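You operate a simulated robot arm through the tools that you are given. There is no shell and no other tool. Be economical: measure what you need, move in short steps, check, and stop when the job is done.

You run a simulated robot arm. Do the job below in one go: nothing can be reset, and whatever is moved stays where it is left.

TASK
Open the left computer drawer, take the ink cartridge that says "black" from there and put it on the front strip of the spectrometer top and shut the drawer again. Set down upright: ink cartridge.

Only the result counts: the job must be done as asked and must still hold three seconds after the hand-in. Knocking over, shifting, dropping, spilling or breaking anything else fails it.

THE ROBOT
A 7-joint arm with a two-finger parallel gripper on a trunk, on a base that drives. Base frame: it is fixed to the floor where the robot stands at the start and does not move with it; the origin is under the middle of the robot, x ahead of it, y to its left, z up. Units: mm, degrees, N and s.
With the tool pointing down near the work surface it reaches from about 340 to 760 mm from the robot's upright axis, wherever it stands. Its first joint turns from -115.0 to 115.0 degrees. Places, roughly: front strip of the spectrometer top (34x18 cm) [1280, 500, 1380]; left computer drawer [600, -300, 700]. Payload 3.91 kg.
The tool frame sits at the grasp point between the pads (the TCP): z along the fingers, y along the line on which they close. The tips reach 30 mm beyond it. The gripper opens to 110 mm. The fingers are 20 mm wide and 10 mm thick; the gripper's body (48 by 112 mm) begins 55 mm behind the TCP.
Orientation is that of the tool frame in the base frame, as a unit quaternion [w, x, y, z]. With the fingers straight down and closing along the base's y, the tool's x points along the base's -x, its y along +y and its z along -z.

THE INTERFACE
- The arm moves only by the tool play_rows. Its argument "steps" is a list of rows, each an object of numbers (a shift or turn left out is 0, a gripper value left out holds the last): "tx", "ty", "tz": the shift along the base's x, y, z in units of 30 mm (1.0 is 30 mm); "ax", "ay", "az": the turn, a rotation vector about the base's x, y, z in units of 4 degrees (1.0 is 4 degrees); "jaw": the gripper command, from -1 (shut) to 1 (fully open), values between in proportion. In form: [{"tx": .., "ty": .., "tz": .., "ax": .., "ay": .., "az": .., "jaw": ..}, ...]. A call has 1 to 20 rows; each row shifts and turns the commanded pose from where the row before left it. A call with a number of a shift or a turn outside -1 to 1 is refused whole. Rows are played at 5 a second. More than 50 mm and 8.6 degrees between two rows, or a gripper value outside its range, and nothing of the call is played. A pose out of reach is approached as far as the arm can. The call stops where the force on the tool passes 40 N (or 10 N more than at its start, if that is more) or the arm is blocked; 0.2 s more then pass. The fingers move at their own pace (about 108 mm/s each) and stop on an object; they squeeze with about 30 N. The grip force told is the motor's: it shows also when the fingers shut on nothing. Time passes only in rows, and 0.2 s behind the last, so rows that do not move let the fingers close. It gives the time, the measured TCP pose, the force on the tool (base axes), the opening and the grip force at its end, in the units of the frame above (readings bear some noise), with the torque about the TCP (base axes, N m) and any sound that the robot's microphone picked up, and new pictures: "show" is both (left out), scene, wrist or none.
- Cameras (640 x 400 px; columns grow to the right, rows downward): "scene" is now at [10.8, 129.5, 1454.9]; the picture's right is [-0.36, -0.93, 0.00], its down [-0.76, 0.30, -0.57] and it looks along [0.53, -0.21, -0.82] (base axes); focal length 260 px, centre (320, 200). "wrist" rides on the gripper at [72, 17, -103] in the tool frame; the picture's right is [-0.23, 0.97, 0.00], its down [-0.76, -0.18, -0.62] and it looks along [-0.61, -0.14, 0.78] (tool axes); focal length 222 px, centre (320, 200). There is no depth. A picture from a camera that has moved, and an enlarged one, comes with that camera's place and axes in the base frame and with its lens. The place of the scene camera against the robot may be out by one fixed shift of up to 12 mm in any direction.
- lift_body(by): slides the trunk up (or, below 0, down) by that many mm; the arm and the scene camera ride with it, the base frame stays. It gives what a move gives, with no picture.
- roll_base(legs): drives the robot by 1 to 6 legs, each [ahead, turn to the left] in mm and degrees, along the robot's own axes; the way and the turn of a leg run together, so that a leg with both is an arc; at most 1500 mm and 180 degrees a leg. The arm and the cameras ride along, it lands a little off, and it stops where it bumps. It gives what a move gives, and a new picture of the scene camera.
- head_to(pan, tilt): turns the head with the scene camera to pan (to the left, within 155 degrees either way) and tilt (down, from -29 to 69), counted from straight ahead of the robot. It gives what a move gives, and a new picture of the scene camera.
- zoom(camera, box): a new picture of the part [left, top, right, bottom] of that camera's present view, enlarged. It takes no simulated time.
- finish_job(): hands the job in; it is judged then, once.

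Go step by step. Nothing tells you exact positions but the pictures and the camera data: compare them with the known pose of the tool, close in by small moves and look again before you grip or let go. The budget is 120 turns and 260 pictures, counting those below and the enlarged ones. Unless the task says otherwise, let go and move clear before handing in, and close with one line.

The tools are called after "Request:" by a JSON object that holds its "method" and its "body". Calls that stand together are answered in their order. play_rows: Moves the arm, as the interface text tells. Its arguments: {"type":"object","properties":{"steps":{"type":"array","items":{"type":"object","properties":{"tx":{"type":"number"},"ty":{"type":"number"},"tz":{"type":"number"},"ax":{"type":"number"},"ay":{"type":"number"},"az":{"type":"number"},"jaw":{"type":"number"}}}},"show":{"type":"string","enum":["both","scene","wrist","none"]}},"required":["steps"]} The other tools are called the same way: lift_body (by) slides the trunk up or down; roll_base (legs) drives the base; head_to (pan, tilt) turns the head that bears the scene camera; zoom (camera, box) takes an enlarged picture of a part of a camera's view; finish_job () hands the job in.

At the start:

```text
time_s: 0.0
eef_pos: [505.9, 199.3, 909.2]
tool_rot: [-0.001, 0.0, 1.0, 0.0]
wrist_force: [0.5, -0.2, 1.1]
wrist_torque: [-0.01, 0.02, 0.01]
grip_width: 110.1
gripper_force: 0.0
trunk travel left (down, up): [-575.0, 415.0]
robot x, y, heading: [4.1, -1.9, 0.0]
head pan, tilt: [-21.2, 55.1]
```

scene: 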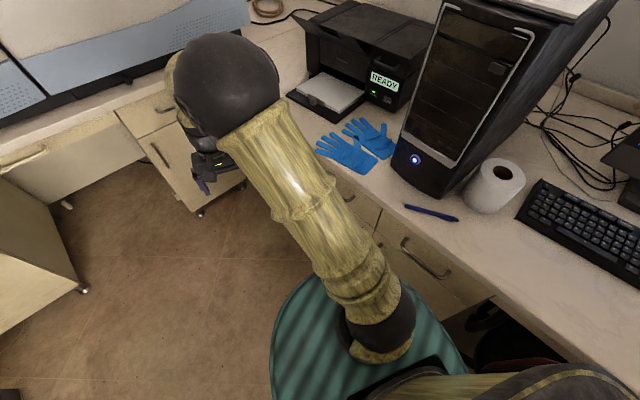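
wrist: 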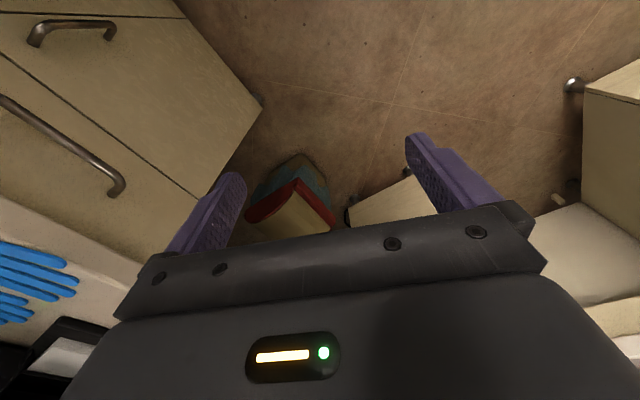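

I see a desk on the right with a printer, computer and drawers under it, and the spectrometer presumably upper left. I'll look around before moving.

Request:
{"method": "head_to", "body": {"pan": -30, "tilt": 45}}

Request:
{"method": "head_to", "body": {"pan": 20, "tilt": 10}}

```text
time_s: 0.7
eef_pos: [506.2, 196.9, 908.9]
tool_rot: [0.0, 0.0, 1.0, 0.0]
wrist_force: [0.1, -0.2, 0.4]
wrist_torque: [0.01, 0.0, 0.01]
grip_width: 109.8
gripper_force: 0.1
trunk travel left (down, up): [-575.0, 415.0]
robot x, y, heading: [2.2, -2.2, 0.1]
head pan, tilt: [-30.0, 45.0]
camera scene: at [14.1, 114.9, 1468.4], right [-0.5, -0.87, 0.0], down [-0.61, 0.35, -0.71], along [0.61, -0.35, -0.71], focal length 260 px, centre (320, 200)
```

scene: 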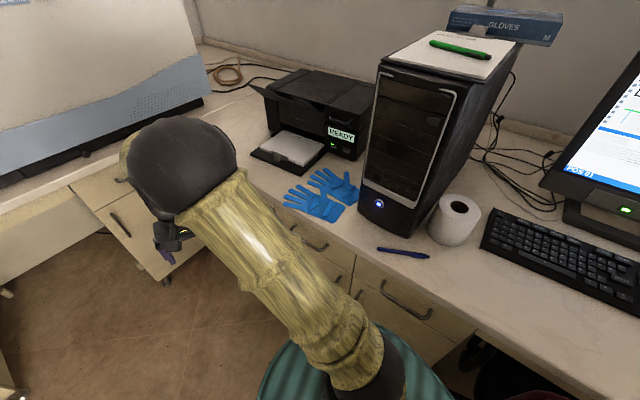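

```text
time_s: 1.9
eef_pos: [506.4, 197.3, 909.0]
tool_rot: [-0.001, 0.0, 1.0, 0.001]
wrist_force: [-0.3, 0.6, 1.2]
wrist_torque: [0.02, 0.0, 0.01]
grip_width: 110.0
gripper_force: 0.1
trunk travel left (down, up): [-575.0, 415.0]
robot x, y, heading: [1.5, 0.3, 0.1]
head pan, tilt: [20.0, 10.0]
camera scene: at [31.1, 187.3, 1523.4], right [0.34, -0.94, 0.0], down [-0.16, -0.06, -0.98], along [0.93, 0.34, -0.17], focal length 260 px, centre (320, 200)
```

scene: 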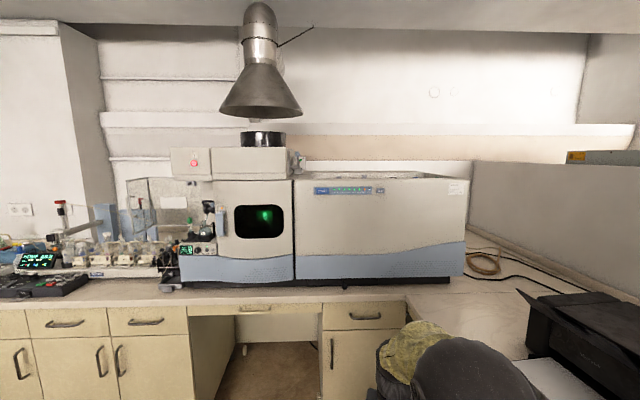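

The desk front seems turned about 30° to the base frame, and the arm hides the drawer. I'll swing the arm left and look again.

Request:
{"method": "play_rows", "body": {"steps": [{"ty": 1, "tx": -0.3}, {"ty": 1, "tx": -0.3}, {"ty": 1, "tx": -0.3}, {"ty": 1, "tx": -0.3}, {"ty": 1, "tx": -0.3}, {"ty": 1, "tx": -0.3}, {"ty": 1, "tx": -0.3}, {"ty": 1, "tx": -0.3}, {"ty": 1, "tx": -0.3}, {"ty": 1, "tx": -0.3}], "show": "none"}}

Request:
{"method": "head_to", "body": {"pan": -35, "tilt": 55}}

```text
time_s: 4.1
eef_pos: [416.1, 497.3, 909.0]
tool_rot: [-0.001, -0.001, 1.0, 0.0]
wrist_force: [0.4, -0.1, 0.2]
wrist_torque: [0.04, 0.02, -0.02]
grip_width: 110.0
gripper_force: 0.1
trunk travel left (down, up): [-575.0, 415.0]
robot x, y, heading: [1.2, -3.0, 0.1]
head pan, tilt: [20.0, 10.0]
```

```text
time_s: 5.3
eef_pos: [417.2, 496.4, 909.3]
tool_rot: [0.0, 0.001, 1.0, 0.0]
wrist_force: [0.0, 0.7, 0.6]
wrist_torque: [0.02, -0.02, 0.02]
grip_width: 109.8
gripper_force: 0.1
trunk travel left (down, up): [-575.0, 415.0]
robot x, y, heading: [0.4, 1.5, 0.0]
head pan, tilt: [-35.0, 55.0]
camera scene: at [2.8, 114.3, 1455.1], right [-0.57, -0.82, 0.0], down [-0.67, 0.47, -0.57], along [0.47, -0.33, -0.82], focal length 260 px, centre (320, 200)
```

scene: 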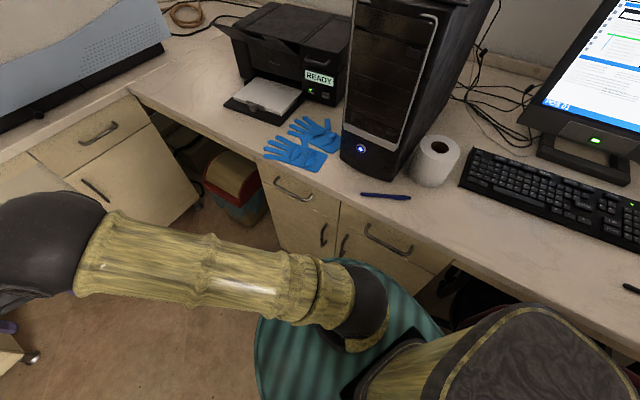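

The left computer drawer's handle is at about [534,-135,705], with the desk front running at a heading of about 21°. I want to back up a bit, so I'll check behind the robot first.

Request:
{"method": "head_to", "body": {"pan": 150, "tilt": 45}}

Request:
{"method": "head_to", "body": {"pan": -150, "tilt": 45}}

Request:
{"method": "head_to", "body": {"pan": 70, "tilt": 40}}

```text
time_s: 8.1
eef_pos: [416.2, 496.9, 908.3]
tool_rot: [0.0, 0.0, 1.0, 0.0]
wrist_force: [0.5, -1.2, -0.4]
wrist_torque: [0.0, 0.0, -0.05]
grip_width: 109.8
gripper_force: 0.1
trunk travel left (down, up): [-575.0, 415.0]
robot x, y, heading: [-0.1, 2.4, 0.2]
head pan, tilt: [150.0, 45.0]
camera scene: at [-126.8, 196.3, 1468.5], right [0.5, 0.87, 0.0], down [0.61, -0.35, -0.71], along [-0.61, 0.35, -0.71], focal length 260 px, centre (320, 200)
```

scene: 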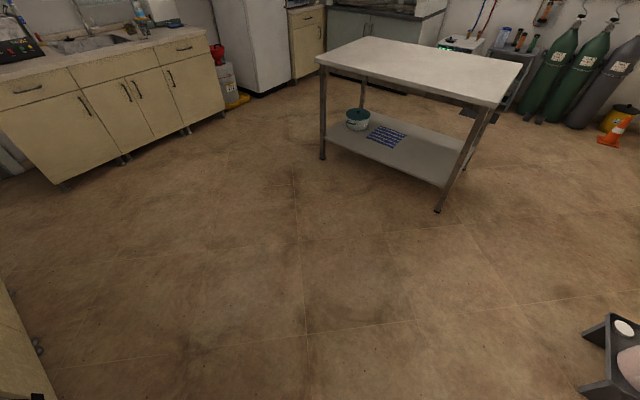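

```text
time_s: 12.2
eef_pos: [416.7, 497.5, 908.8]
tool_rot: [0.0, 0.0, 1.0, 0.0]
wrist_force: [-0.9, -0.5, -0.1]
wrist_torque: [-0.03, 0.01, 0.01]
grip_width: 109.8
gripper_force: 0.1
trunk travel left (down, up): [-575.0, 415.0]
robot x, y, heading: [1.4, -4.3, 0.0]
head pan, tilt: [-150.0, 45.0]
camera scene: at [-126.8, 114.9, 1468.5], right [-0.5, 0.87, 0.0], down [0.61, 0.35, -0.71], along [-0.61, -0.35, -0.71], focal length 260 px, centre (320, 200)
```

scene: 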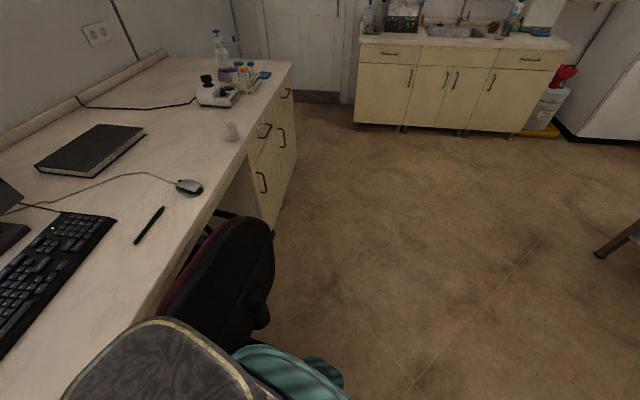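

```text
time_s: 15.3
eef_pos: [416.2, 496.1, 909.7]
tool_rot: [0.0, 0.001, 1.0, 0.0]
wrist_force: [-0.1, -0.8, -0.3]
wrist_torque: [-0.01, -0.01, 0.02]
grip_width: 110.0
gripper_force: 0.1
trunk travel left (down, up): [-575.0, 415.0]
robot x, y, heading: [-1.3, 2.6, -0.1]
head pan, tilt: [70.0, 40.0]
camera scene: at [-27.3, 235.5, 1475.7], right [0.94, -0.34, 0.0], down [-0.22, -0.6, -0.77], along [0.26, 0.72, -0.64], focal length 260 px, centre (320, 200)
```

scene: 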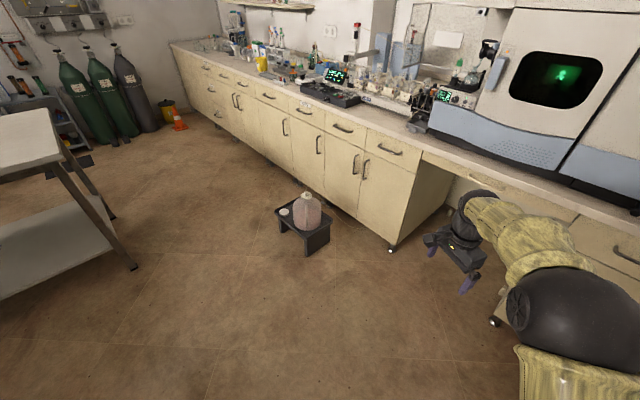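

There's a chair at the right rear, and the left side is free. I'll check the base's footprint before turning.

Request:
{"method": "head_to", "body": {"pan": -90, "tilt": 69}}

Request:
{"method": "head_to", "body": {"pan": 120, "tilt": 69}}

```text
time_s: 17.8
eef_pos: [417.2, 497.5, 908.4]
tool_rot: [0.0, 0.0, 1.0, 0.0]
wrist_force: [-0.3, 0.2, 0.0]
wrist_torque: [0.0, -0.01, 0.0]
grip_width: 110.2
gripper_force: 0.1
trunk travel left (down, up): [-575.0, 415.0]
robot x, y, heading: [-0.3, -0.2, 0.1]
head pan, tilt: [-90.0, 68.8]
camera scene: at [-56.4, 99.7, 1439.6], right [-1.0, 0.0, 0.0], down [0.0, 0.93, -0.36], along [0.0, -0.36, -0.93], focal length 260 px, centre (320, 200)
```

scene: 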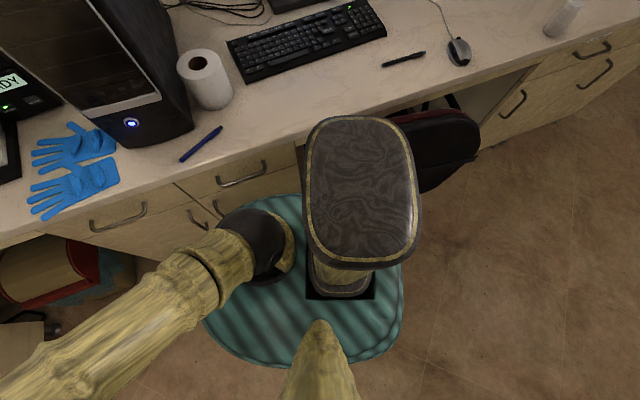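

```text
time_s: 20.8
eef_pos: [417.3, 497.2, 909.2]
tool_rot: [0.001, 0.0, 1.0, 0.0]
wrist_force: [-0.1, 0.0, 0.1]
wrist_torque: [0.01, 0.05, 0.0]
grip_width: 110.3
gripper_force: 0.1
trunk travel left (down, up): [-575.0, 415.0]
robot x, y, heading: [1.3, -1.0, -0.1]
head pan, tilt: [120.0, 68.8]
camera scene: at [-84.3, 204.1, 1439.6], right [0.87, 0.5, 0.0], down [0.47, -0.81, -0.36], along [-0.18, 0.31, -0.93], focal length 260 px, centre (320, 200)
```

scene: 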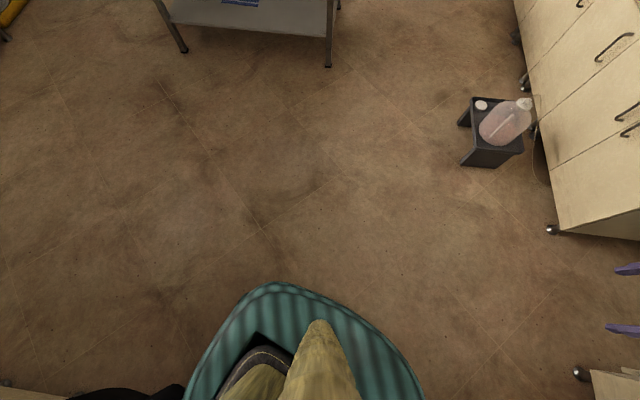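

The base is a rounded square close to the desk. I plan to park near the inner corner, around [750,415], where both the drawer and the spectrometer top are within reach. I'll pull the arm in first, then turn left and drive.

Request:
{"method": "play_rows", "body": {"steps": [{"tx": -0.43, "ty": -0.91}, {"tx": -0.43, "ty": -0.91}, {"tx": -0.43, "ty": -0.91}, {"tx": -0.43, "ty": -0.91}, {"tx": -0.43, "ty": -0.91}, {"tx": -0.43, "ty": -0.91}, {"tx": -0.43, "ty": -0.91}, {"tx": -0.43, "ty": -0.91}, {"tx": -0.43, "ty": -0.91}], "show": "none"}}

Request:
{"method": "head_to", "body": {"pan": 0, "tilt": 50}}

Request:
{"method": "roll_base", "body": {"legs": [[0, 29], [430, 0]]}}

```text
time_s: 22.8
eef_pos: [300.5, 253.2, 908.7]
tool_rot: [0.0, 0.0, 1.0, 0.001]
wrist_force: [-0.4, -0.8, -0.4]
wrist_torque: [0.01, -0.02, -0.03]
grip_width: 110.1
gripper_force: 0.0
trunk travel left (down, up): [-575.0, 415.0]
robot x, y, heading: [-0.6, -3.0, 0.3]
head pan, tilt: [120.0, 68.8]
```

```text
time_s: 24.8
eef_pos: [299.9, 253.4, 910.1]
tool_rot: [-0.001, 0.001, 1.0, 0.0]
wrist_force: [0.0, 0.3, -0.2]
wrist_torque: [-0.01, 0.0, 0.01]
grip_width: 109.8
gripper_force: 0.1
trunk travel left (down, up): [-575.0, 415.0]
robot x, y, heading: [-1.1, -2.5, 0.4]
head pan, tilt: [0.0, 50.0]
camera scene: at [20.6, 155.6, 1461.6], right [0.0, -1.0, 0.0], down [-0.77, 0.0, -0.64], along [0.64, 0.0, -0.77], focal length 260 px, centre (320, 200)
```

scene: 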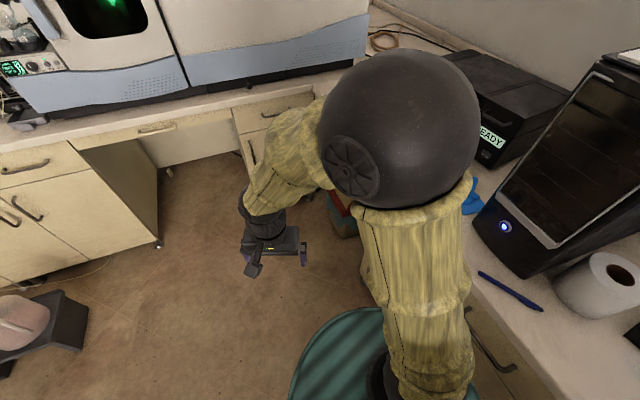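

```text
time_s: 26.1
eef_pos: [266.5, 288.5, 908.5]
tool_rot: [0.0, -0.063, 0.998, 0.001]
wrist_force: [0.1, -0.3, -0.3]
wrist_torque: [0.01, 0.01, 0.01]
grip_width: 109.9
gripper_force: 0.1
trunk travel left (down, up): [-575.0, 415.0]
robot x, y, heading: [-0.8, -1.7, 7.4]
head pan, tilt: [0.0, 50.0]
stopped in leg 1: the robot was blocked; the commanded pose is now the measured one
camera scene: at [1.4, 156.2, 1461.6], right [0.13, -0.99, 0.0], down [-0.76, -0.1, -0.64], along [0.64, 0.08, -0.77], focal length 260 px, centre (320, 200)
```

scene: 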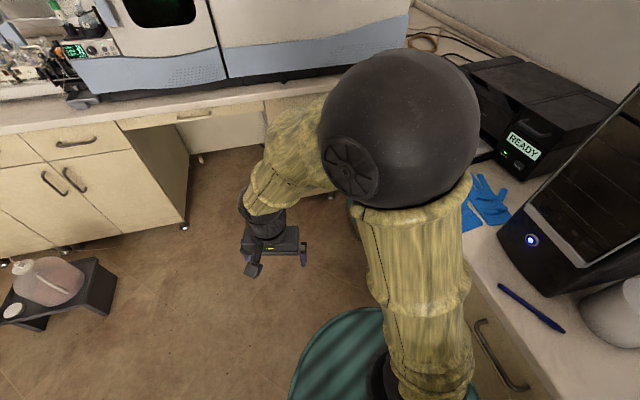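

The turn stopped at 7.4°, so something is touching. I'll look down to the right and rear to find what.

Request:
{"method": "head_to", "body": {"pan": -70, "tilt": 69}}

Request:
{"method": "head_to", "body": {"pan": -130, "tilt": 60}}

```text
time_s: 27.5
eef_pos: [265.0, 288.8, 908.1]
tool_rot: [0.0, -0.063, 0.998, 0.0]
wrist_force: [-0.3, 0.8, 0.3]
wrist_torque: [0.01, -0.03, -0.01]
grip_width: 109.8
gripper_force: 0.0
trunk travel left (down, up): [-575.0, 415.0]
robot x, y, heading: [1.9, 1.0, 7.0]
head pan, tilt: [-70.0, 68.8]
camera scene: at [-49.6, 97.0, 1439.6], right [-0.89, -0.46, 0.0], down [-0.43, 0.83, -0.36], along [0.17, -0.32, -0.93], focal length 260 px, centre (320, 200)
```

scene: 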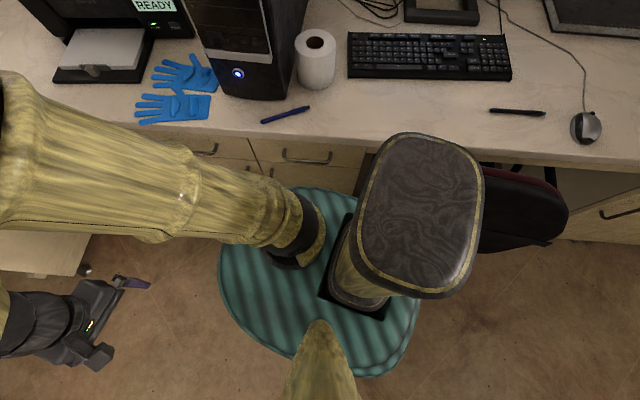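

```text
time_s: 28.8
eef_pos: [266.6, 289.1, 908.4]
tool_rot: [0.0, -0.064, 0.998, 0.0]
wrist_force: [-0.1, -0.1, -0.9]
wrist_torque: [0.04, 0.02, 0.04]
grip_width: 109.9
gripper_force: 0.0
trunk travel left (down, up): [-575.0, 415.0]
robot x, y, heading: [0.8, -0.4, 7.0]
head pan, tilt: [-130.0, 60.0]
camera scene: at [-111.2, 90.7, 1449.0], right [-0.84, 0.54, 0.0], down [0.47, 0.73, -0.5], along [-0.27, -0.42, -0.87], focal length 260 px, centre (320, 200)
```

scene: 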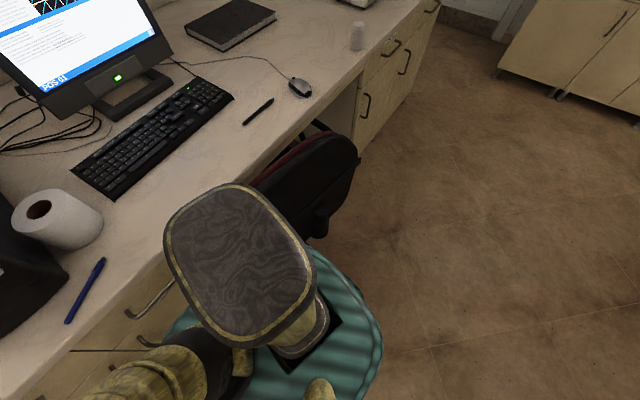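

The base's right-rear corner is probably against the chair. I'll creep forward in a left arc, which takes the base away from both the chair and the desk.

Request:
{"method": "roll_base", "body": {"legs": [[150, 15]]}}

```text
time_s: 29.7
eef_pos: [271.7, 296.9, 908.1]
tool_rot: [0.0, -0.075, 0.997, -0.001]
wrist_force: [0.4, -0.9, 0.3]
wrist_torque: [0.0, 0.01, 0.03]
grip_width: 110.2
gripper_force: 0.1
trunk travel left (down, up): [-575.0, 415.0]
robot x, y, heading: [12.7, 2.2, 8.3]
head pan, tilt: [-130.0, 60.0]
stopped in leg 1: the robot was blocked; the commanded pose is now the measured one
camera scene: at [-101.8, 90.3, 1449.0], right [-0.85, 0.53, 0.0], down [0.46, 0.74, -0.5], along [-0.26, -0.42, -0.87], focal length 260 px, centre (320, 200)
```

scene: 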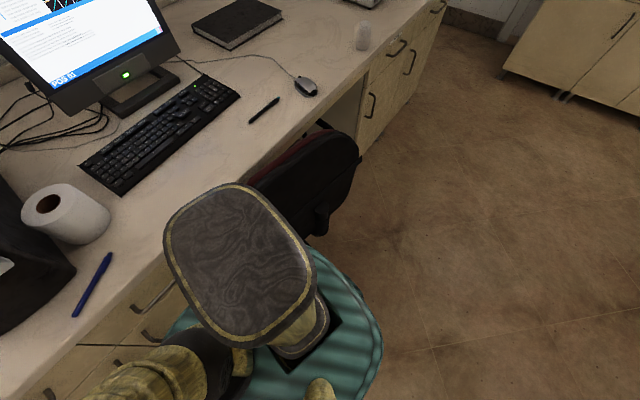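

Turning left is blocked at the right rear. I'll try a short straight move ahead to free that corner.

Request:
{"method": "roll_base", "body": {"legs": [[60, 0]]}}

```text
time_s: 30.7
eef_pos: [331.0, 304.1, 908.7]
tool_rot: [-0.001, -0.074, 0.997, 0.001]
wrist_force: [0.0, 0.5, -0.9]
wrist_torque: [0.02, 0.01, 0.0]
grip_width: 110.0
gripper_force: 0.1
trunk travel left (down, up): [-575.0, 415.0]
robot x, y, heading: [72.7, 7.7, 8.2]
head pan, tilt: [-130.0, 60.0]
camera scene: at [-41.1, 99.0, 1449.1], right [-0.85, 0.53, 0.0], down [0.46, 0.74, -0.5], along [-0.26, -0.42, -0.87], focal length 260 px, centre (320, 200)
```

scene: 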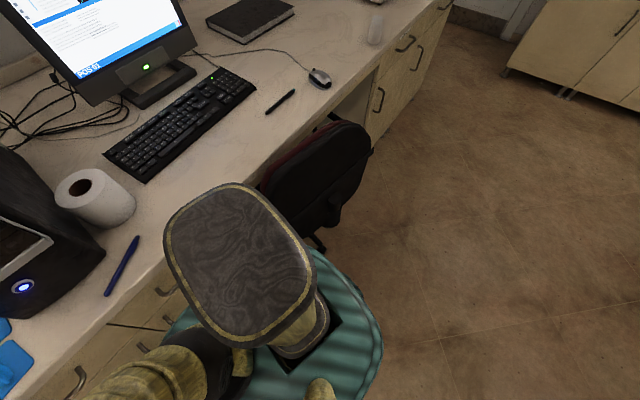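

That worked. I'll keep going with gentle left arcs.

Request:
{"method": "roll_base", "body": {"legs": [[60, 0], [120, 12]]}}

```text
time_s: 32.7
eef_pos: [424.6, 384.7, 908.6]
tool_rot: [0.0, -0.178, 0.984, 0.0]
wrist_force: [0.2, -0.2, 0.0]
wrist_torque: [0.03, 0.08, 0.03]
grip_width: 110.3
gripper_force: 0.2
trunk travel left (down, up): [-575.0, 415.0]
robot x, y, heading: [227.2, 39.6, 17.8]
head pan, tilt: [-130.0, 60.0]
camera scene: at [107.0, 110.6, 1449.1], right [-0.93, 0.38, 0.0], down [0.33, 0.8, -0.5], along [-0.19, -0.46, -0.87], focal length 260 px, centre (320, 200)
```

scene: 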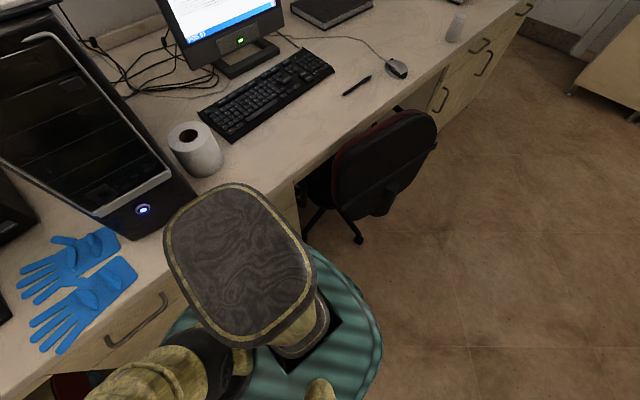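

We're clear of the chair. I'll drive on to about [755,405].

Request:
{"method": "roll_base", "body": {"legs": [[150, 10], [500, 20]]}}

```text
time_s: 33.9
eef_pos: [406.1, 397.5, 908.6]
tool_rot: [0.0, -0.215, 0.977, 0.001]
wrist_force: [0.6, -0.4, 0.4]
wrist_torque: [0.02, 0.0, 0.01]
grip_width: 109.9
gripper_force: 0.1
trunk travel left (down, up): [-575.0, 415.0]
robot x, y, heading: [239.3, 46.7, 16.8]
head pan, tilt: [-130.0, 60.0]
stopped in leg 1: the robot was blocked; the commanded pose is now the measured one
camera scene: at [114.4, 113.9, 1449.0], right [-0.92, 0.39, 0.0], down [0.34, 0.8, -0.5], along [-0.2, -0.46, -0.87], focal length 260 px, centre (320, 200)
```

scene: 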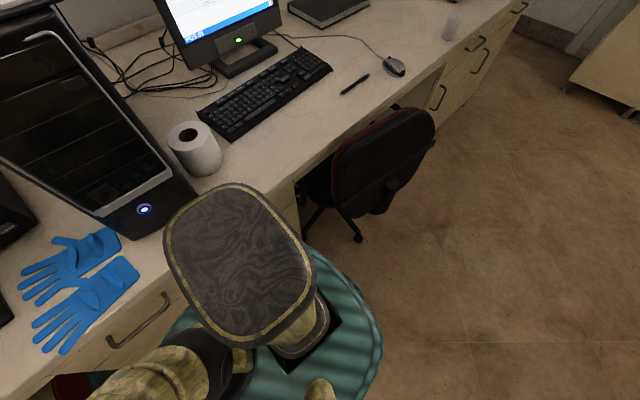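

It's blocked again, with the right side very close to the cabinet. I'll look down on that side.

Request:
{"method": "head_to", "body": {"pan": -80, "tilt": 69}}

Request:
{"method": "head_to", "body": {"pan": -30, "tilt": 69}}

```text
time_s: 35.1
eef_pos: [405.6, 396.2, 909.0]
tool_rot: [0.001, -0.215, 0.977, 0.0]
wrist_force: [0.4, -0.3, -0.3]
wrist_torque: [0.02, 0.01, 0.03]
grip_width: 110.0
gripper_force: 0.0
trunk travel left (down, up): [-575.0, 415.0]
robot x, y, heading: [238.6, 40.8, 16.9]
head pan, tilt: [-80.0, 68.8]
camera scene: at [165.3, 125.8, 1439.6], right [-0.89, -0.45, 0.0], down [-0.42, 0.83, -0.36], along [0.16, -0.32, -0.93], focal length 260 px, centre (320, 200)
```

scene: 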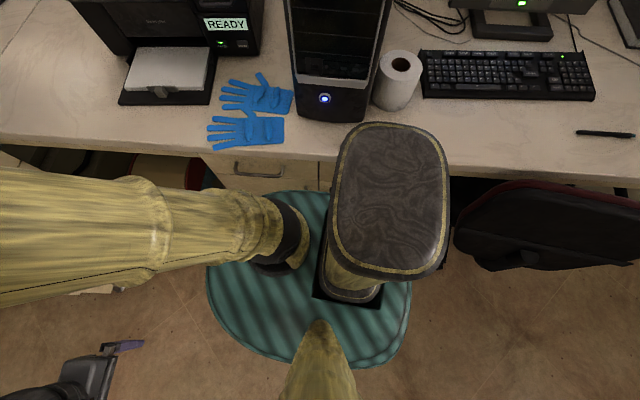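

```text
time_s: 36.3
eef_pos: [405.4, 397.5, 908.7]
tool_rot: [0.0, -0.215, 0.977, 0.0]
wrist_force: [-0.3, 0.8, -0.2]
wrist_torque: [0.01, -0.01, 0.02]
grip_width: 110.1
gripper_force: 0.1
trunk travel left (down, up): [-575.0, 415.0]
robot x, y, heading: [235.6, 43.2, 17.0]
head pan, tilt: [-30.0, 68.8]
camera scene: at [194.2, 163.1, 1439.6], right [-0.23, -0.97, 0.0], down [-0.91, 0.21, -0.36], along [0.35, -0.08, -0.93], focal length 260 px, centre (320, 200)
```

scene: 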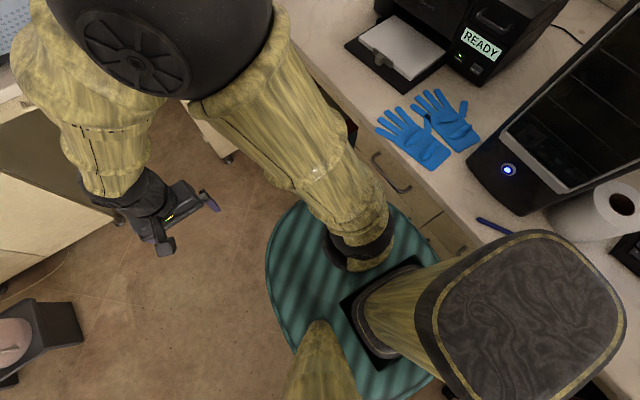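

The right side seems to graze the handles. I'll try a nearly straight leg ahead with a very gentle left turn.

Request:
{"method": "roll_base", "body": {"legs": [[100, 1.5]]}}

```text
time_s: 37.5
eef_pos: [405.8, 401.8, 909.5]
tool_rot: [0.0, -0.223, 0.975, 0.001]
wrist_force: [0.1, 0.0, -0.5]
wrist_torque: [-0.01, -0.02, -0.03]
grip_width: 110.0
gripper_force: 0.1
trunk travel left (down, up): [-575.0, 415.0]
robot x, y, heading: [246.8, 47.2, 15.9]
head pan, tilt: [-30.0, 68.8]
stopped in leg 1: the robot was blocked; the commanded pose is now the measured one
camera scene: at [202.2, 166.2, 1439.6], right [-0.24, -0.97, 0.0], down [-0.9, 0.23, -0.36], along [0.35, -0.09, -0.93], focal length 260 px, centre (320, 200)
```

scene: 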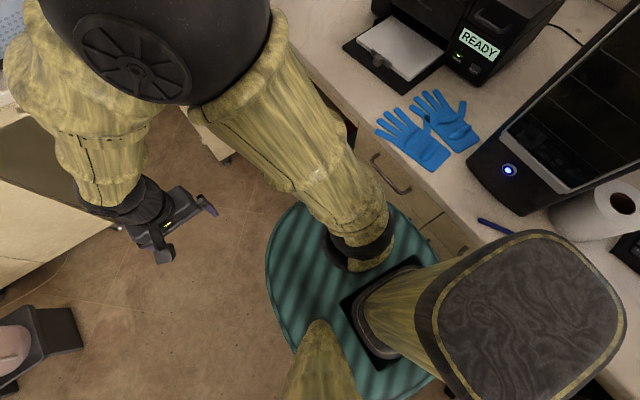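

The base yawed right, so it's the front-right corner that's catching. I'll back off a little, turn left in place, then look.

Request:
{"method": "roll_base", "body": {"legs": [[-60, 0], [0, 8]]}}

```text
time_s: 39.3
eef_pos: [298.1, 404.1, 909.7]
tool_rot: [0.0, -0.29, 0.957, 0.0]
wrist_force: [-0.7, 0.0, -0.6]
wrist_torque: [-0.01, 0.01, -0.03]
grip_width: 110.2
gripper_force: 0.0
trunk travel left (down, up): [-575.0, 415.0]
robot x, y, heading: [182.7, 30.1, 24.4]
head pan, tilt: [-30.0, 68.8]
camera scene: at [128.3, 142.4, 1439.6], right [-0.1, -0.99, 0.0], down [-0.93, 0.09, -0.36], along [0.36, -0.04, -0.93], focal length 260 px, centre (320, 200)
```

scene: 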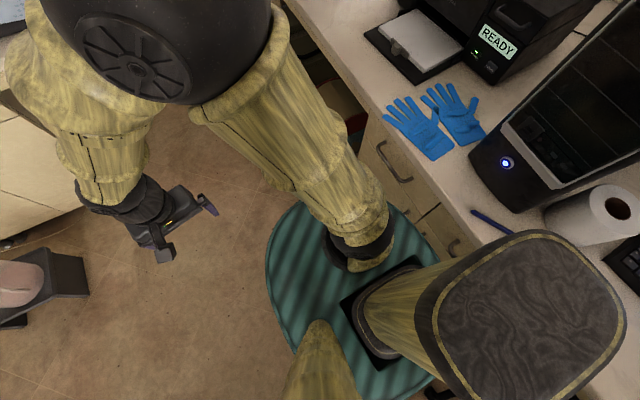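

That turned freely. I'll turn further left and drive off the desk.

Request:
{"method": "roll_base", "body": {"legs": [[0, 14], [250, 0]]}}

```text
time_s: 40.2
eef_pos: [281.6, 407.9, 907.5]
tool_rot: [0.001, -0.309, 0.951, 0.001]
wrist_force: [-0.7, 0.2, 0.0]
wrist_torque: [-0.02, 0.02, 0.0]
grip_width: 110.1
gripper_force: 0.0
trunk travel left (down, up): [-575.0, 415.0]
robot x, y, heading: [183.2, 27.2, 25.9]
head pan, tilt: [-30.0, 68.8]
stopped in leg 1: the robot was blocked; the commanded pose is now the measured one
camera scene: at [124.3, 140.3, 1439.6], right [-0.07, -1.0, 0.0], down [-0.93, 0.06, -0.36], along [0.36, -0.03, -0.93], focal length 260 px, centre (320, 200)
```

scene: 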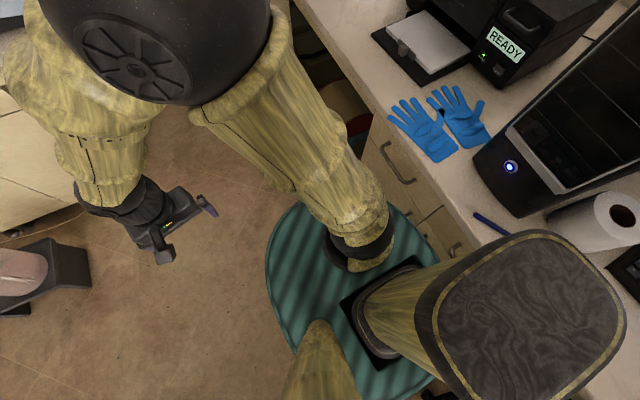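

Heading is now 26° (desk is 21°), so driving ahead slowly gains clearance. I'll go straight now.

Request:
{"method": "roll_base", "body": {"legs": [[150, 0]]}}

```text
time_s: 41.8
eef_pos: [418.5, 473.0, 910.8]
tool_rot: [-0.001, -0.308, 0.951, 0.0]
wrist_force: [1.0, 0.2, 0.4]
wrist_torque: [-0.01, 0.06, -0.01]
grip_width: 110.1
gripper_force: 0.0
trunk travel left (down, up): [-575.0, 415.0]
robot x, y, heading: [321.7, 94.2, 26.2]
head pan, tilt: [-30.0, 68.8]
camera scene: at [260.4, 206.7, 1439.6], right [-0.07, -1.0, 0.0], down [-0.93, 0.07, -0.36], along [0.36, -0.03, -0.93], focal length 260 px, centre (320, 200)
```

scene: 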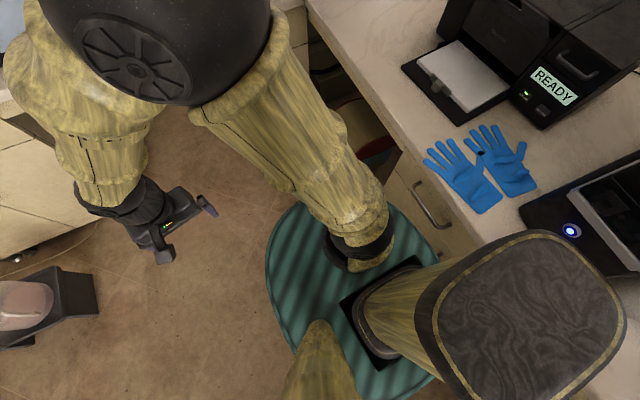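

Good. I'll continue with left arcs.

Request:
{"method": "roll_base", "body": {"legs": [[120, 8], [280, 8]]}}

```text
time_s: 43.1
eef_pos: [438.4, 509.9, 908.0]
tool_rot: [0.0, -0.354, 0.935, 0.001]
wrist_force: [0.6, -0.1, -0.1]
wrist_torque: [0.01, 0.01, 0.01]
grip_width: 110.1
gripper_force: 0.0
trunk travel left (down, up): [-575.0, 415.0]
robot x, y, heading: [380.2, 124.2, 27.4]
head pan, tilt: [-30.0, 68.8]
stopped in leg 1: the robot was blocked; the commanded pose is now the measured one
camera scene: at [314.7, 233.3, 1439.6], right [-0.05, -1.0, 0.0], down [-0.93, 0.05, -0.36], along [0.36, -0.02, -0.93], focal length 260 px, centre (320, 200)
```

scene: 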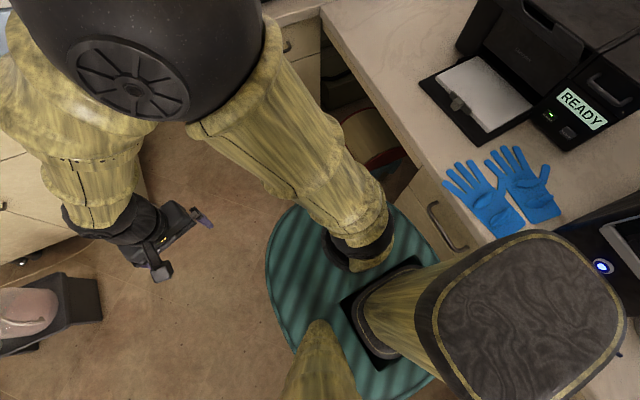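

The rear swing limits the left turn, so I'll go straight, which gains clearance, before turning.

Request:
{"method": "roll_base", "body": {"legs": [[300, 0]]}}

```text
time_s: 45.4
eef_pos: [705.6, 646.2, 908.5]
tool_rot: [0.001, -0.353, 0.936, 0.001]
wrist_force: [-0.2, 0.2, -0.4]
wrist_torque: [-0.02, 0.01, -0.03]
grip_width: 109.9
gripper_force: 0.0
trunk travel left (down, up): [-575.0, 415.0]
robot x, y, heading: [645.6, 261.1, 27.0]
head pan, tilt: [-30.0, 68.8]
camera scene: at [580.4, 369.8, 1439.6], right [-0.05, -1.0, 0.0], down [-0.93, 0.05, -0.36], along [0.36, -0.02, -0.93], focal length 260 px, centre (320, 200)
```

scene: 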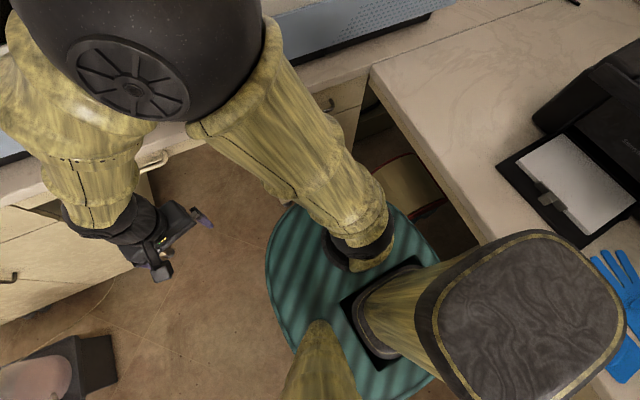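

The rear corner is about past the cabinet. I'll go a bit further, then arc left.

Request:
{"method": "roll_base", "body": {"legs": [[80, 0], [80, 12], [60, 15]]}}

```text
time_s: 47.3
eef_pos: [768.1, 711.2, 909.0]
tool_rot: [0.0, -0.411, 0.912, 0.002]
wrist_force: [0.3, 0.2, 0.3]
wrist_torque: [-0.04, 0.02, -0.01]
grip_width: 110.0
gripper_force: 0.1
trunk travel left (down, up): [-575.0, 415.0]
robot x, y, heading: [757.2, 319.7, 32.9]
head pan, tilt: [-30.0, 68.8]
stopped in leg 2: the robot was blocked; the commanded pose is now the measured one
camera scene: at [681.5, 422.4, 1439.6], right [0.05, -1.0, 0.0], down [-0.93, -0.05, -0.36], along [0.36, 0.02, -0.93], focal length 260 px, centre (320, 200)
```

scene: 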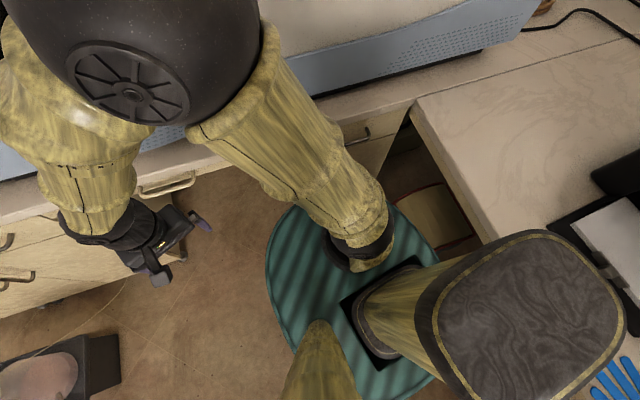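

I'm at about [757,320] and need more clearance from the desk, so I'll try straight ahead and then a left turn.

Request:
{"method": "roll_base", "body": {"legs": [[70, 0], [0, 30]]}}

```text
time_s: 49.0
eef_pos: [807.8, 749.2, 908.5]
tool_rot: [0.001, -0.432, 0.902, 0.001]
wrist_force: [-0.6, -0.5, 0.0]
wrist_torque: [-0.02, -0.01, -0.01]
grip_width: 110.1
gripper_force: 0.0
trunk travel left (down, up): [-575.0, 415.0]
robot x, y, heading: [814.3, 358.1, 35.1]
head pan, tilt: [-30.0, 68.8]
stopped in leg 2: the robot was blocked; the commanded pose is now the measured one
camera scene: at [736.3, 457.5, 1439.6], right [0.09, -1.0, 0.0], down [-0.93, -0.08, -0.36], along [0.36, 0.03, -0.93], focal length 260 px, centre (320, 200)
```

scene: 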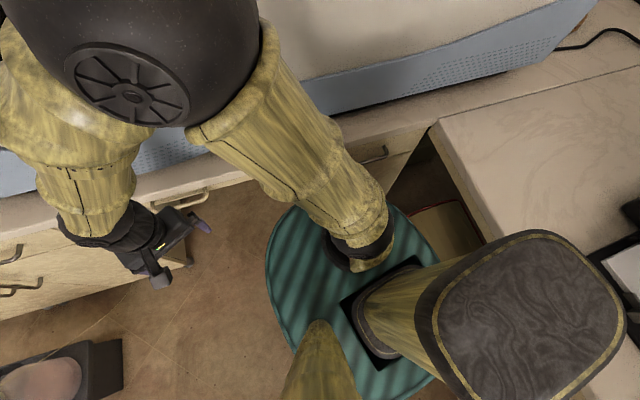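

Turning left is tight here. I'll back off slightly, turn right with the front corner over the open kneehole, then reverse away from the desk.

Request:
{"method": "roll_base", "body": {"legs": [[-80, 0], [0, -60]]}}

```text
time_s: 50.0
eef_pos: [799.0, 740.9, 909.1]
tool_rot: [0.001, -0.428, 0.904, 0.002]
wrist_force: [0.4, 0.6, -0.1]
wrist_torque: [-0.01, 0.01, 0.01]
grip_width: 109.9
gripper_force: 0.1
trunk travel left (down, up): [-575.0, 415.0]
robot x, y, heading: [803.7, 351.2, 34.7]
head pan, tilt: [-30.0, 68.8]
stopped in leg 1: the robot was blocked; the commanded pose is now the measured one
camera scene: at [725.4, 450.2, 1439.6], right [0.08, -1.0, 0.0], down [-0.93, -0.08, -0.36], along [0.36, 0.03, -0.93], focal length 260 px, centre (320, 200)
```

scene: 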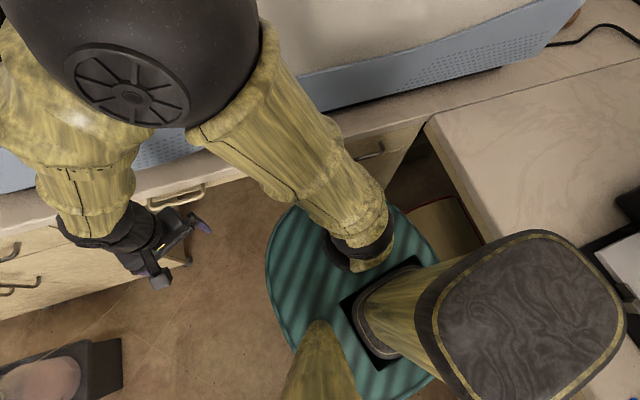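

The rear-right corner is against the cabinet, so I'll turn right 15° first and then reverse.

Request:
{"method": "roll_base", "body": {"legs": [[0, -14], [-100, 0]]}}

```text
time_s: 52.3
eef_pos: [798.1, 695.1, 908.4]
tool_rot: [0.001, -0.315, 0.949, 0.0]
wrist_force: [0.1, -0.1, 0.3]
wrist_torque: [0.01, -0.01, -0.03]
grip_width: 109.9
gripper_force: 0.1
trunk travel left (down, up): [-575.0, 415.0]
robot x, y, heading: [710.6, 313.5, 20.6]
head pan, tilt: [-30.0, 68.8]
camera scene: at [655.6, 430.5, 1439.6], right [-0.16, -0.99, 0.0], down [-0.92, 0.15, -0.36], along [0.36, -0.06, -0.93], focal length 260 px, centre (320, 200)
```

scene: 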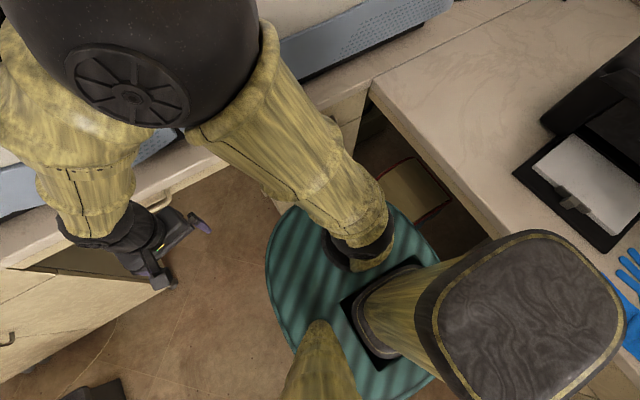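

Now there's room. I'll turn right a bit and reverse, which moves me away from the desk.

Request:
{"method": "roll_base", "body": {"legs": [[0, -35], [-120, 0]]}}

```text
time_s: 56.0
eef_pos: [885.3, 603.8, 909.4]
tool_rot: [0.0, -0.017, 1.0, 0.002]
wrist_force: [0.4, 0.6, -1.0]
wrist_torque: [0.02, -0.01, 0.01]
grip_width: 109.9
gripper_force: 0.0
trunk travel left (down, up): [-575.0, 415.0]
robot x, y, heading: [594.4, 341.6, -13.9]
head pan, tilt: [-30.0, 68.8]
camera scene: at [616.2, 470.6, 1439.6], right [-0.7, -0.72, 0.0], down [-0.67, 0.65, -0.36], along [0.26, -0.25, -0.93], focal length 260 px, centre (320, 200)
```

scene: 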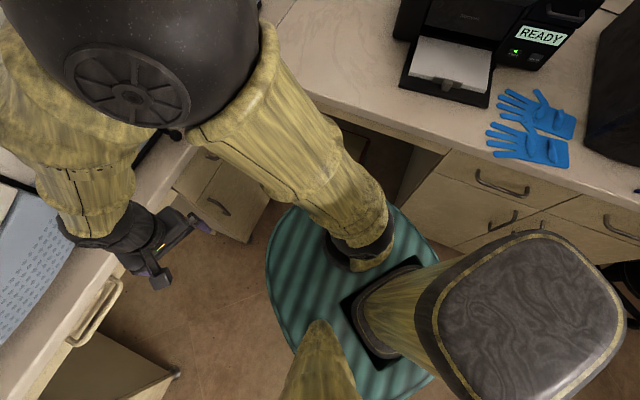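

Good clearance now. I'll turn left, move ahead a little, then turn right to face between the drawer and the spectrometer.

Request:
{"method": "roll_base", "body": {"legs": [[0, 58], [130, 0], [0, -94]]}}

```text
time_s: 64.6
eef_pos: [958.0, 711.6, 909.2]
tool_rot: [-0.002, -0.048, 0.999, -0.001]
wrist_force: [-3.4, -3.1, 1.0]
wrist_torque: [0.3, -0.4, -0.03]
grip_width: 110.0
gripper_force: 0.2
trunk travel left (down, up): [-575.0, 415.0]
robot x, y, heading: [683.1, 434.4, -10.9]
head pan, tilt: [-30.0, 68.8]
stopped in leg 3: the robot was blocked; the commanded pose is now the measured one
camera scene: at [701.5, 562.5, 1439.7], right [-0.66, -0.75, 0.0], down [-0.7, 0.61, -0.36], along [0.27, -0.24, -0.93], focal length 260 px, centre (320, 200)
```

scene: 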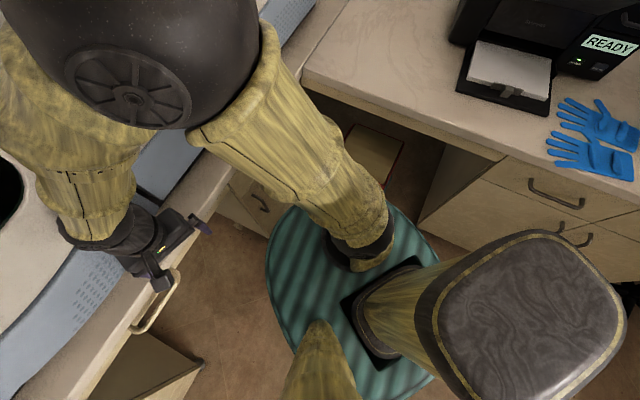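

A light force shows the arm brushed something at the spectrometer front. I'll turn back a little and reverse before turning again.

Request:
{"method": "roll_base", "body": {"legs": [[0, 6], [-90, 0]]}}

Request:
{"method": "head_to", "body": {"pan": 40, "tilt": 45}}

```text
time_s: 66.4
eef_pos: [839.4, 745.6, 909.1]
tool_rot: [-0.002, -0.101, 0.995, -0.001]
wrist_force: [-0.7, -0.5, 0.1]
wrist_torque: [0.0, -0.02, -0.01]
grip_width: 109.9
gripper_force: 0.0
trunk travel left (down, up): [-575.0, 415.0]
robot x, y, heading: [597.1, 443.6, -4.8]
head pan, tilt: [-30.0, 68.8]
camera scene: at [598.9, 571.8, 1439.6], right [-0.57, -0.82, 0.0], down [-0.76, 0.54, -0.36], along [0.3, -0.21, -0.93], focal length 260 px, centre (320, 200)
```

scene: 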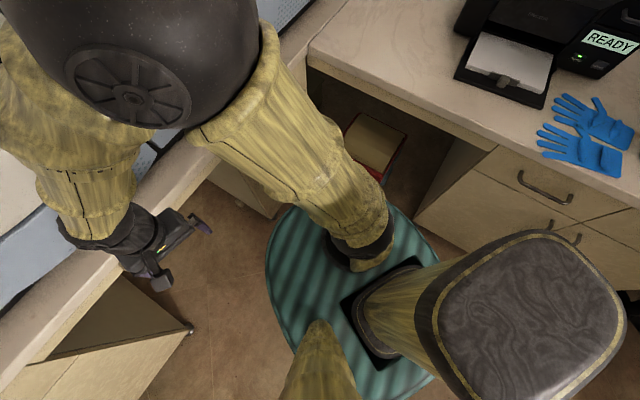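

```text
time_s: 67.8
eef_pos: [841.6, 745.7, 908.2]
tool_rot: [-0.002, -0.1, 0.995, 0.0]
wrist_force: [-0.1, -0.8, 0.3]
wrist_torque: [-0.01, 0.02, 0.01]
grip_width: 110.1
gripper_force: 0.2
trunk travel left (down, up): [-575.0, 415.0]
robot x, y, heading: [593.3, 444.7, -5.2]
head pan, tilt: [40.0, 45.0]
camera scene: at [620.5, 650.4, 1468.5], right [0.57, -0.82, 0.0], down [-0.58, -0.4, -0.71], along [0.58, 0.4, -0.71], focal length 260 px, centre (320, 200)
```

scene: 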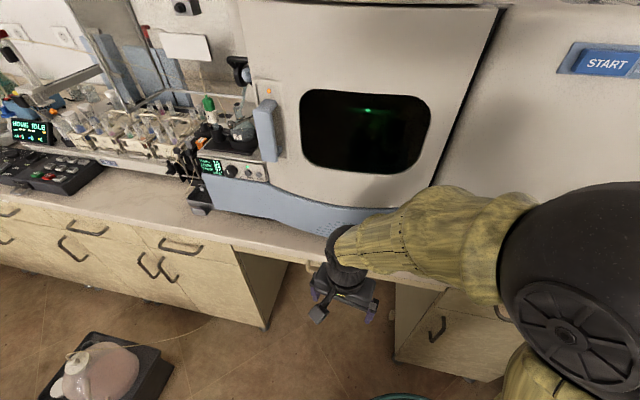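

The instruments look undisturbed. I'll now turn right toward the drawer.

Request:
{"method": "roll_base", "body": {"legs": [[0, -48]]}}

Request:
{"method": "head_to", "body": {"pan": -40, "tilt": 50}}

```text
time_s: 71.4
eef_pos: [985.1, 458.5, 907.5]
tool_rot: [-0.002, 0.32, 0.947, -0.001]
wrist_force: [-0.1, -0.3, 0.3]
wrist_torque: [0.03, 0.01, 0.0]
grip_width: 110.1
gripper_force: 0.0
trunk travel left (down, up): [-575.0, 415.0]
robot x, y, heading: [596.4, 442.1, -53.7]
head pan, tilt: [40.0, 45.0]
camera scene: at [767.3, 565.3, 1468.5], right [-0.24, -0.97, 0.0], down [-0.69, 0.17, -0.71], along [0.69, -0.17, -0.71], focal length 260 px, centre (320, 200)
```

scene: 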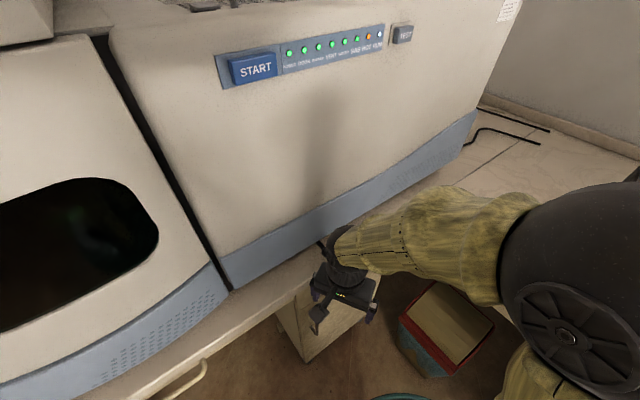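

```text
time_s: 72.9
eef_pos: [984.4, 458.8, 908.5]
tool_rot: [-0.001, 0.32, 0.947, 0.0]
wrist_force: [-0.1, -0.5, 0.2]
wrist_torque: [0.03, 0.0, -0.03]
grip_width: 110.0
gripper_force: 0.0
trunk travel left (down, up): [-575.0, 415.0]
robot x, y, heading: [598.6, 443.0, -53.9]
head pan, tilt: [-40.0, 50.0]
camera scene: at [683.2, 507.9, 1461.6], right [-1.0, 0.07, 0.0], down [0.05, 0.76, -0.64], along [-0.04, -0.64, -0.77], focal length 260 px, centre (320, 200)
```

scene: 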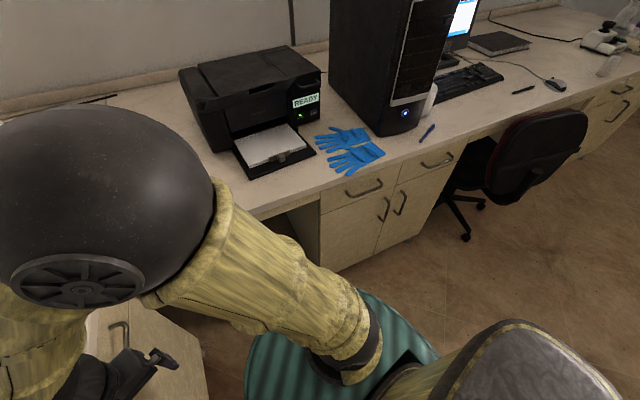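

I now have a clear view. Triangulating gives the left drawer's handle at about [484,-109,775]. I'll raise the trunk for clearance and swing the arm round toward the drawer.

Request:
{"method": "lift_body", "body": {"by": 80}}

Request:
{"method": "play_rows", "body": {"steps": [{"tx": -0.01, "ty": -0.77, "az": -0.953}, {"tx": -0.01, "ty": -0.77, "az": -0.953}, {"tx": -0.01, "ty": -0.77, "az": -0.953}, {"tx": -0.01, "ty": -0.77, "az": -0.953}, {"tx": -0.18, "ty": -0.76, "az": -0.953}, {"tx": -0.18, "ty": -0.76, "az": -0.953}, {"tx": -0.18, "ty": -0.76, "az": -0.953}, {"tx": -0.18, "ty": -0.76, "az": -0.953}, {"tx": -0.36, "ty": -0.7, "az": -0.953}, {"tx": -0.36, "ty": -0.7, "az": -0.953}, {"tx": -0.36, "ty": -0.7, "az": -0.953}, {"tx": -0.36, "ty": -0.7, "az": -0.953}, {"tx": -0.53, "ty": -0.61, "az": -0.953}, {"tx": -0.53, "ty": -0.61, "az": -0.953}, {"tx": -0.53, "ty": -0.61, "az": -0.953}, {"tx": -0.53, "ty": -0.61, "az": -0.953}], "show": "scene"}}

```text
time_s: 74.1
eef_pos: [984.9, 459.8, 988.2]
tool_rot: [-0.002, 0.319, 0.948, 0.0]
wrist_force: [0.0, 0.1, -0.6]
wrist_torque: [0.01, 0.01, 0.04]
grip_width: 110.1
gripper_force: 0.0
trunk travel left (down, up): [-655.0, 335.0]
robot x, y, heading: [596.4, 443.5, -53.9]
head pan, tilt: [-40.0, 50.0]
```

```text
time_s: 77.5
eef_pos: [853.5, 119.0, 990.1]
tool_rot: [-0.002, 0.756, 0.655, 0.001]
wrist_force: [-0.1, -0.4, -0.1]
wrist_torque: [0.02, 0.0, 0.0]
grip_width: 110.1
gripper_force: 0.1
trunk travel left (down, up): [-655.0, 335.0]
robot x, y, heading: [596.6, 439.9, -53.9]
head pan, tilt: [-40.0, 50.0]
camera scene: at [682.9, 507.6, 1541.6], right [-1.0, 0.07, 0.0], down [0.05, 0.76, -0.64], along [-0.04, -0.64, -0.77], focal length 260 px, centre (320, 200)
```

scene: 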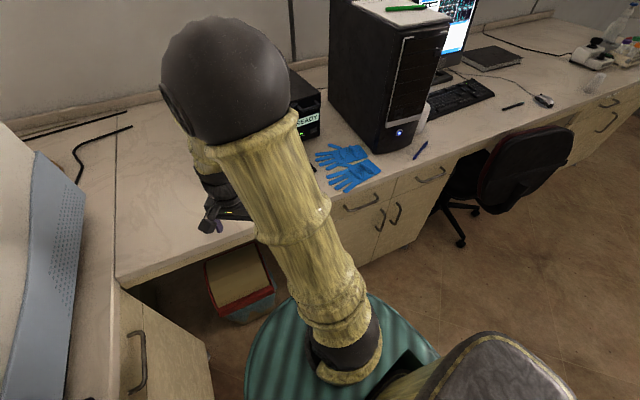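

The swing is going well, so I'll do the second half.

Request:
{"method": "play_rows", "body": {"steps": [{"tx": -0.66, "ty": -0.475, "az": -0.953}, {"tx": -0.66, "ty": -0.475, "az": -0.953}, {"tx": -0.66, "ty": -0.475, "az": -0.953}, {"tx": -0.66, "ty": -0.475, "az": -0.953}, {"tx": -0.77, "ty": -0.32, "az": -0.953}, {"tx": -0.77, "ty": -0.32, "az": -0.953}, {"tx": -0.77, "ty": -0.32, "az": -0.953}, {"tx": -0.77, "ty": -0.32, "az": -0.953}, {"tx": -0.83, "ty": -0.125, "az": -0.953}, {"tx": -0.83, "ty": -0.125, "az": -0.953}, {"tx": -0.83, "ty": -0.125, "az": -0.953}, {"tx": -0.83, "ty": -0.125, "az": -0.953}, {"tx": -0.85, "ty": 0.07, "az": -0.953}, {"tx": -0.85, "ty": 0.07, "az": -0.953}, {"tx": -0.85, "ty": 0.07, "az": -0.953}, {"tx": -0.85, "ty": 0.07, "az": -0.953}]}}

```text
time_s: 80.9
eef_pos: [480.6, 17.0, 988.8]
tool_rot: [-0.001, 0.983, 0.181, 0.002]
wrist_force: [0.3, -1.3, 0.2]
wrist_torque: [0.01, 0.01, 0.01]
grip_width: 109.9
gripper_force: 0.0
trunk travel left (down, up): [-655.0, 335.0]
robot x, y, heading: [594.9, 444.7, -53.9]
head pan, tilt: [-40.0, 50.0]
camera scene: at [682.6, 507.8, 1541.6], right [-1.0, 0.07, 0.0], down [0.05, 0.76, -0.64], along [-0.04, -0.64, -0.77], focal length 260 px, centre (320, 200)
camera wrist: at [553.1, 25.8, 1092.5], right [0.13, -0.99, 0.0], down [-0.78, -0.11, 0.62], along [-0.62, -0.08, -0.78], focal length 222 px, centre (320, 200)
```

scene: 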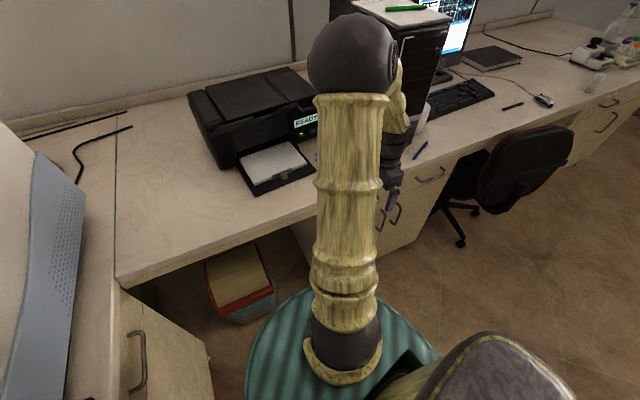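
wrist: 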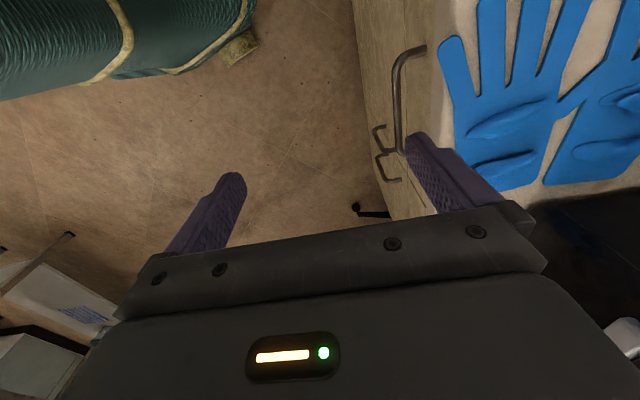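

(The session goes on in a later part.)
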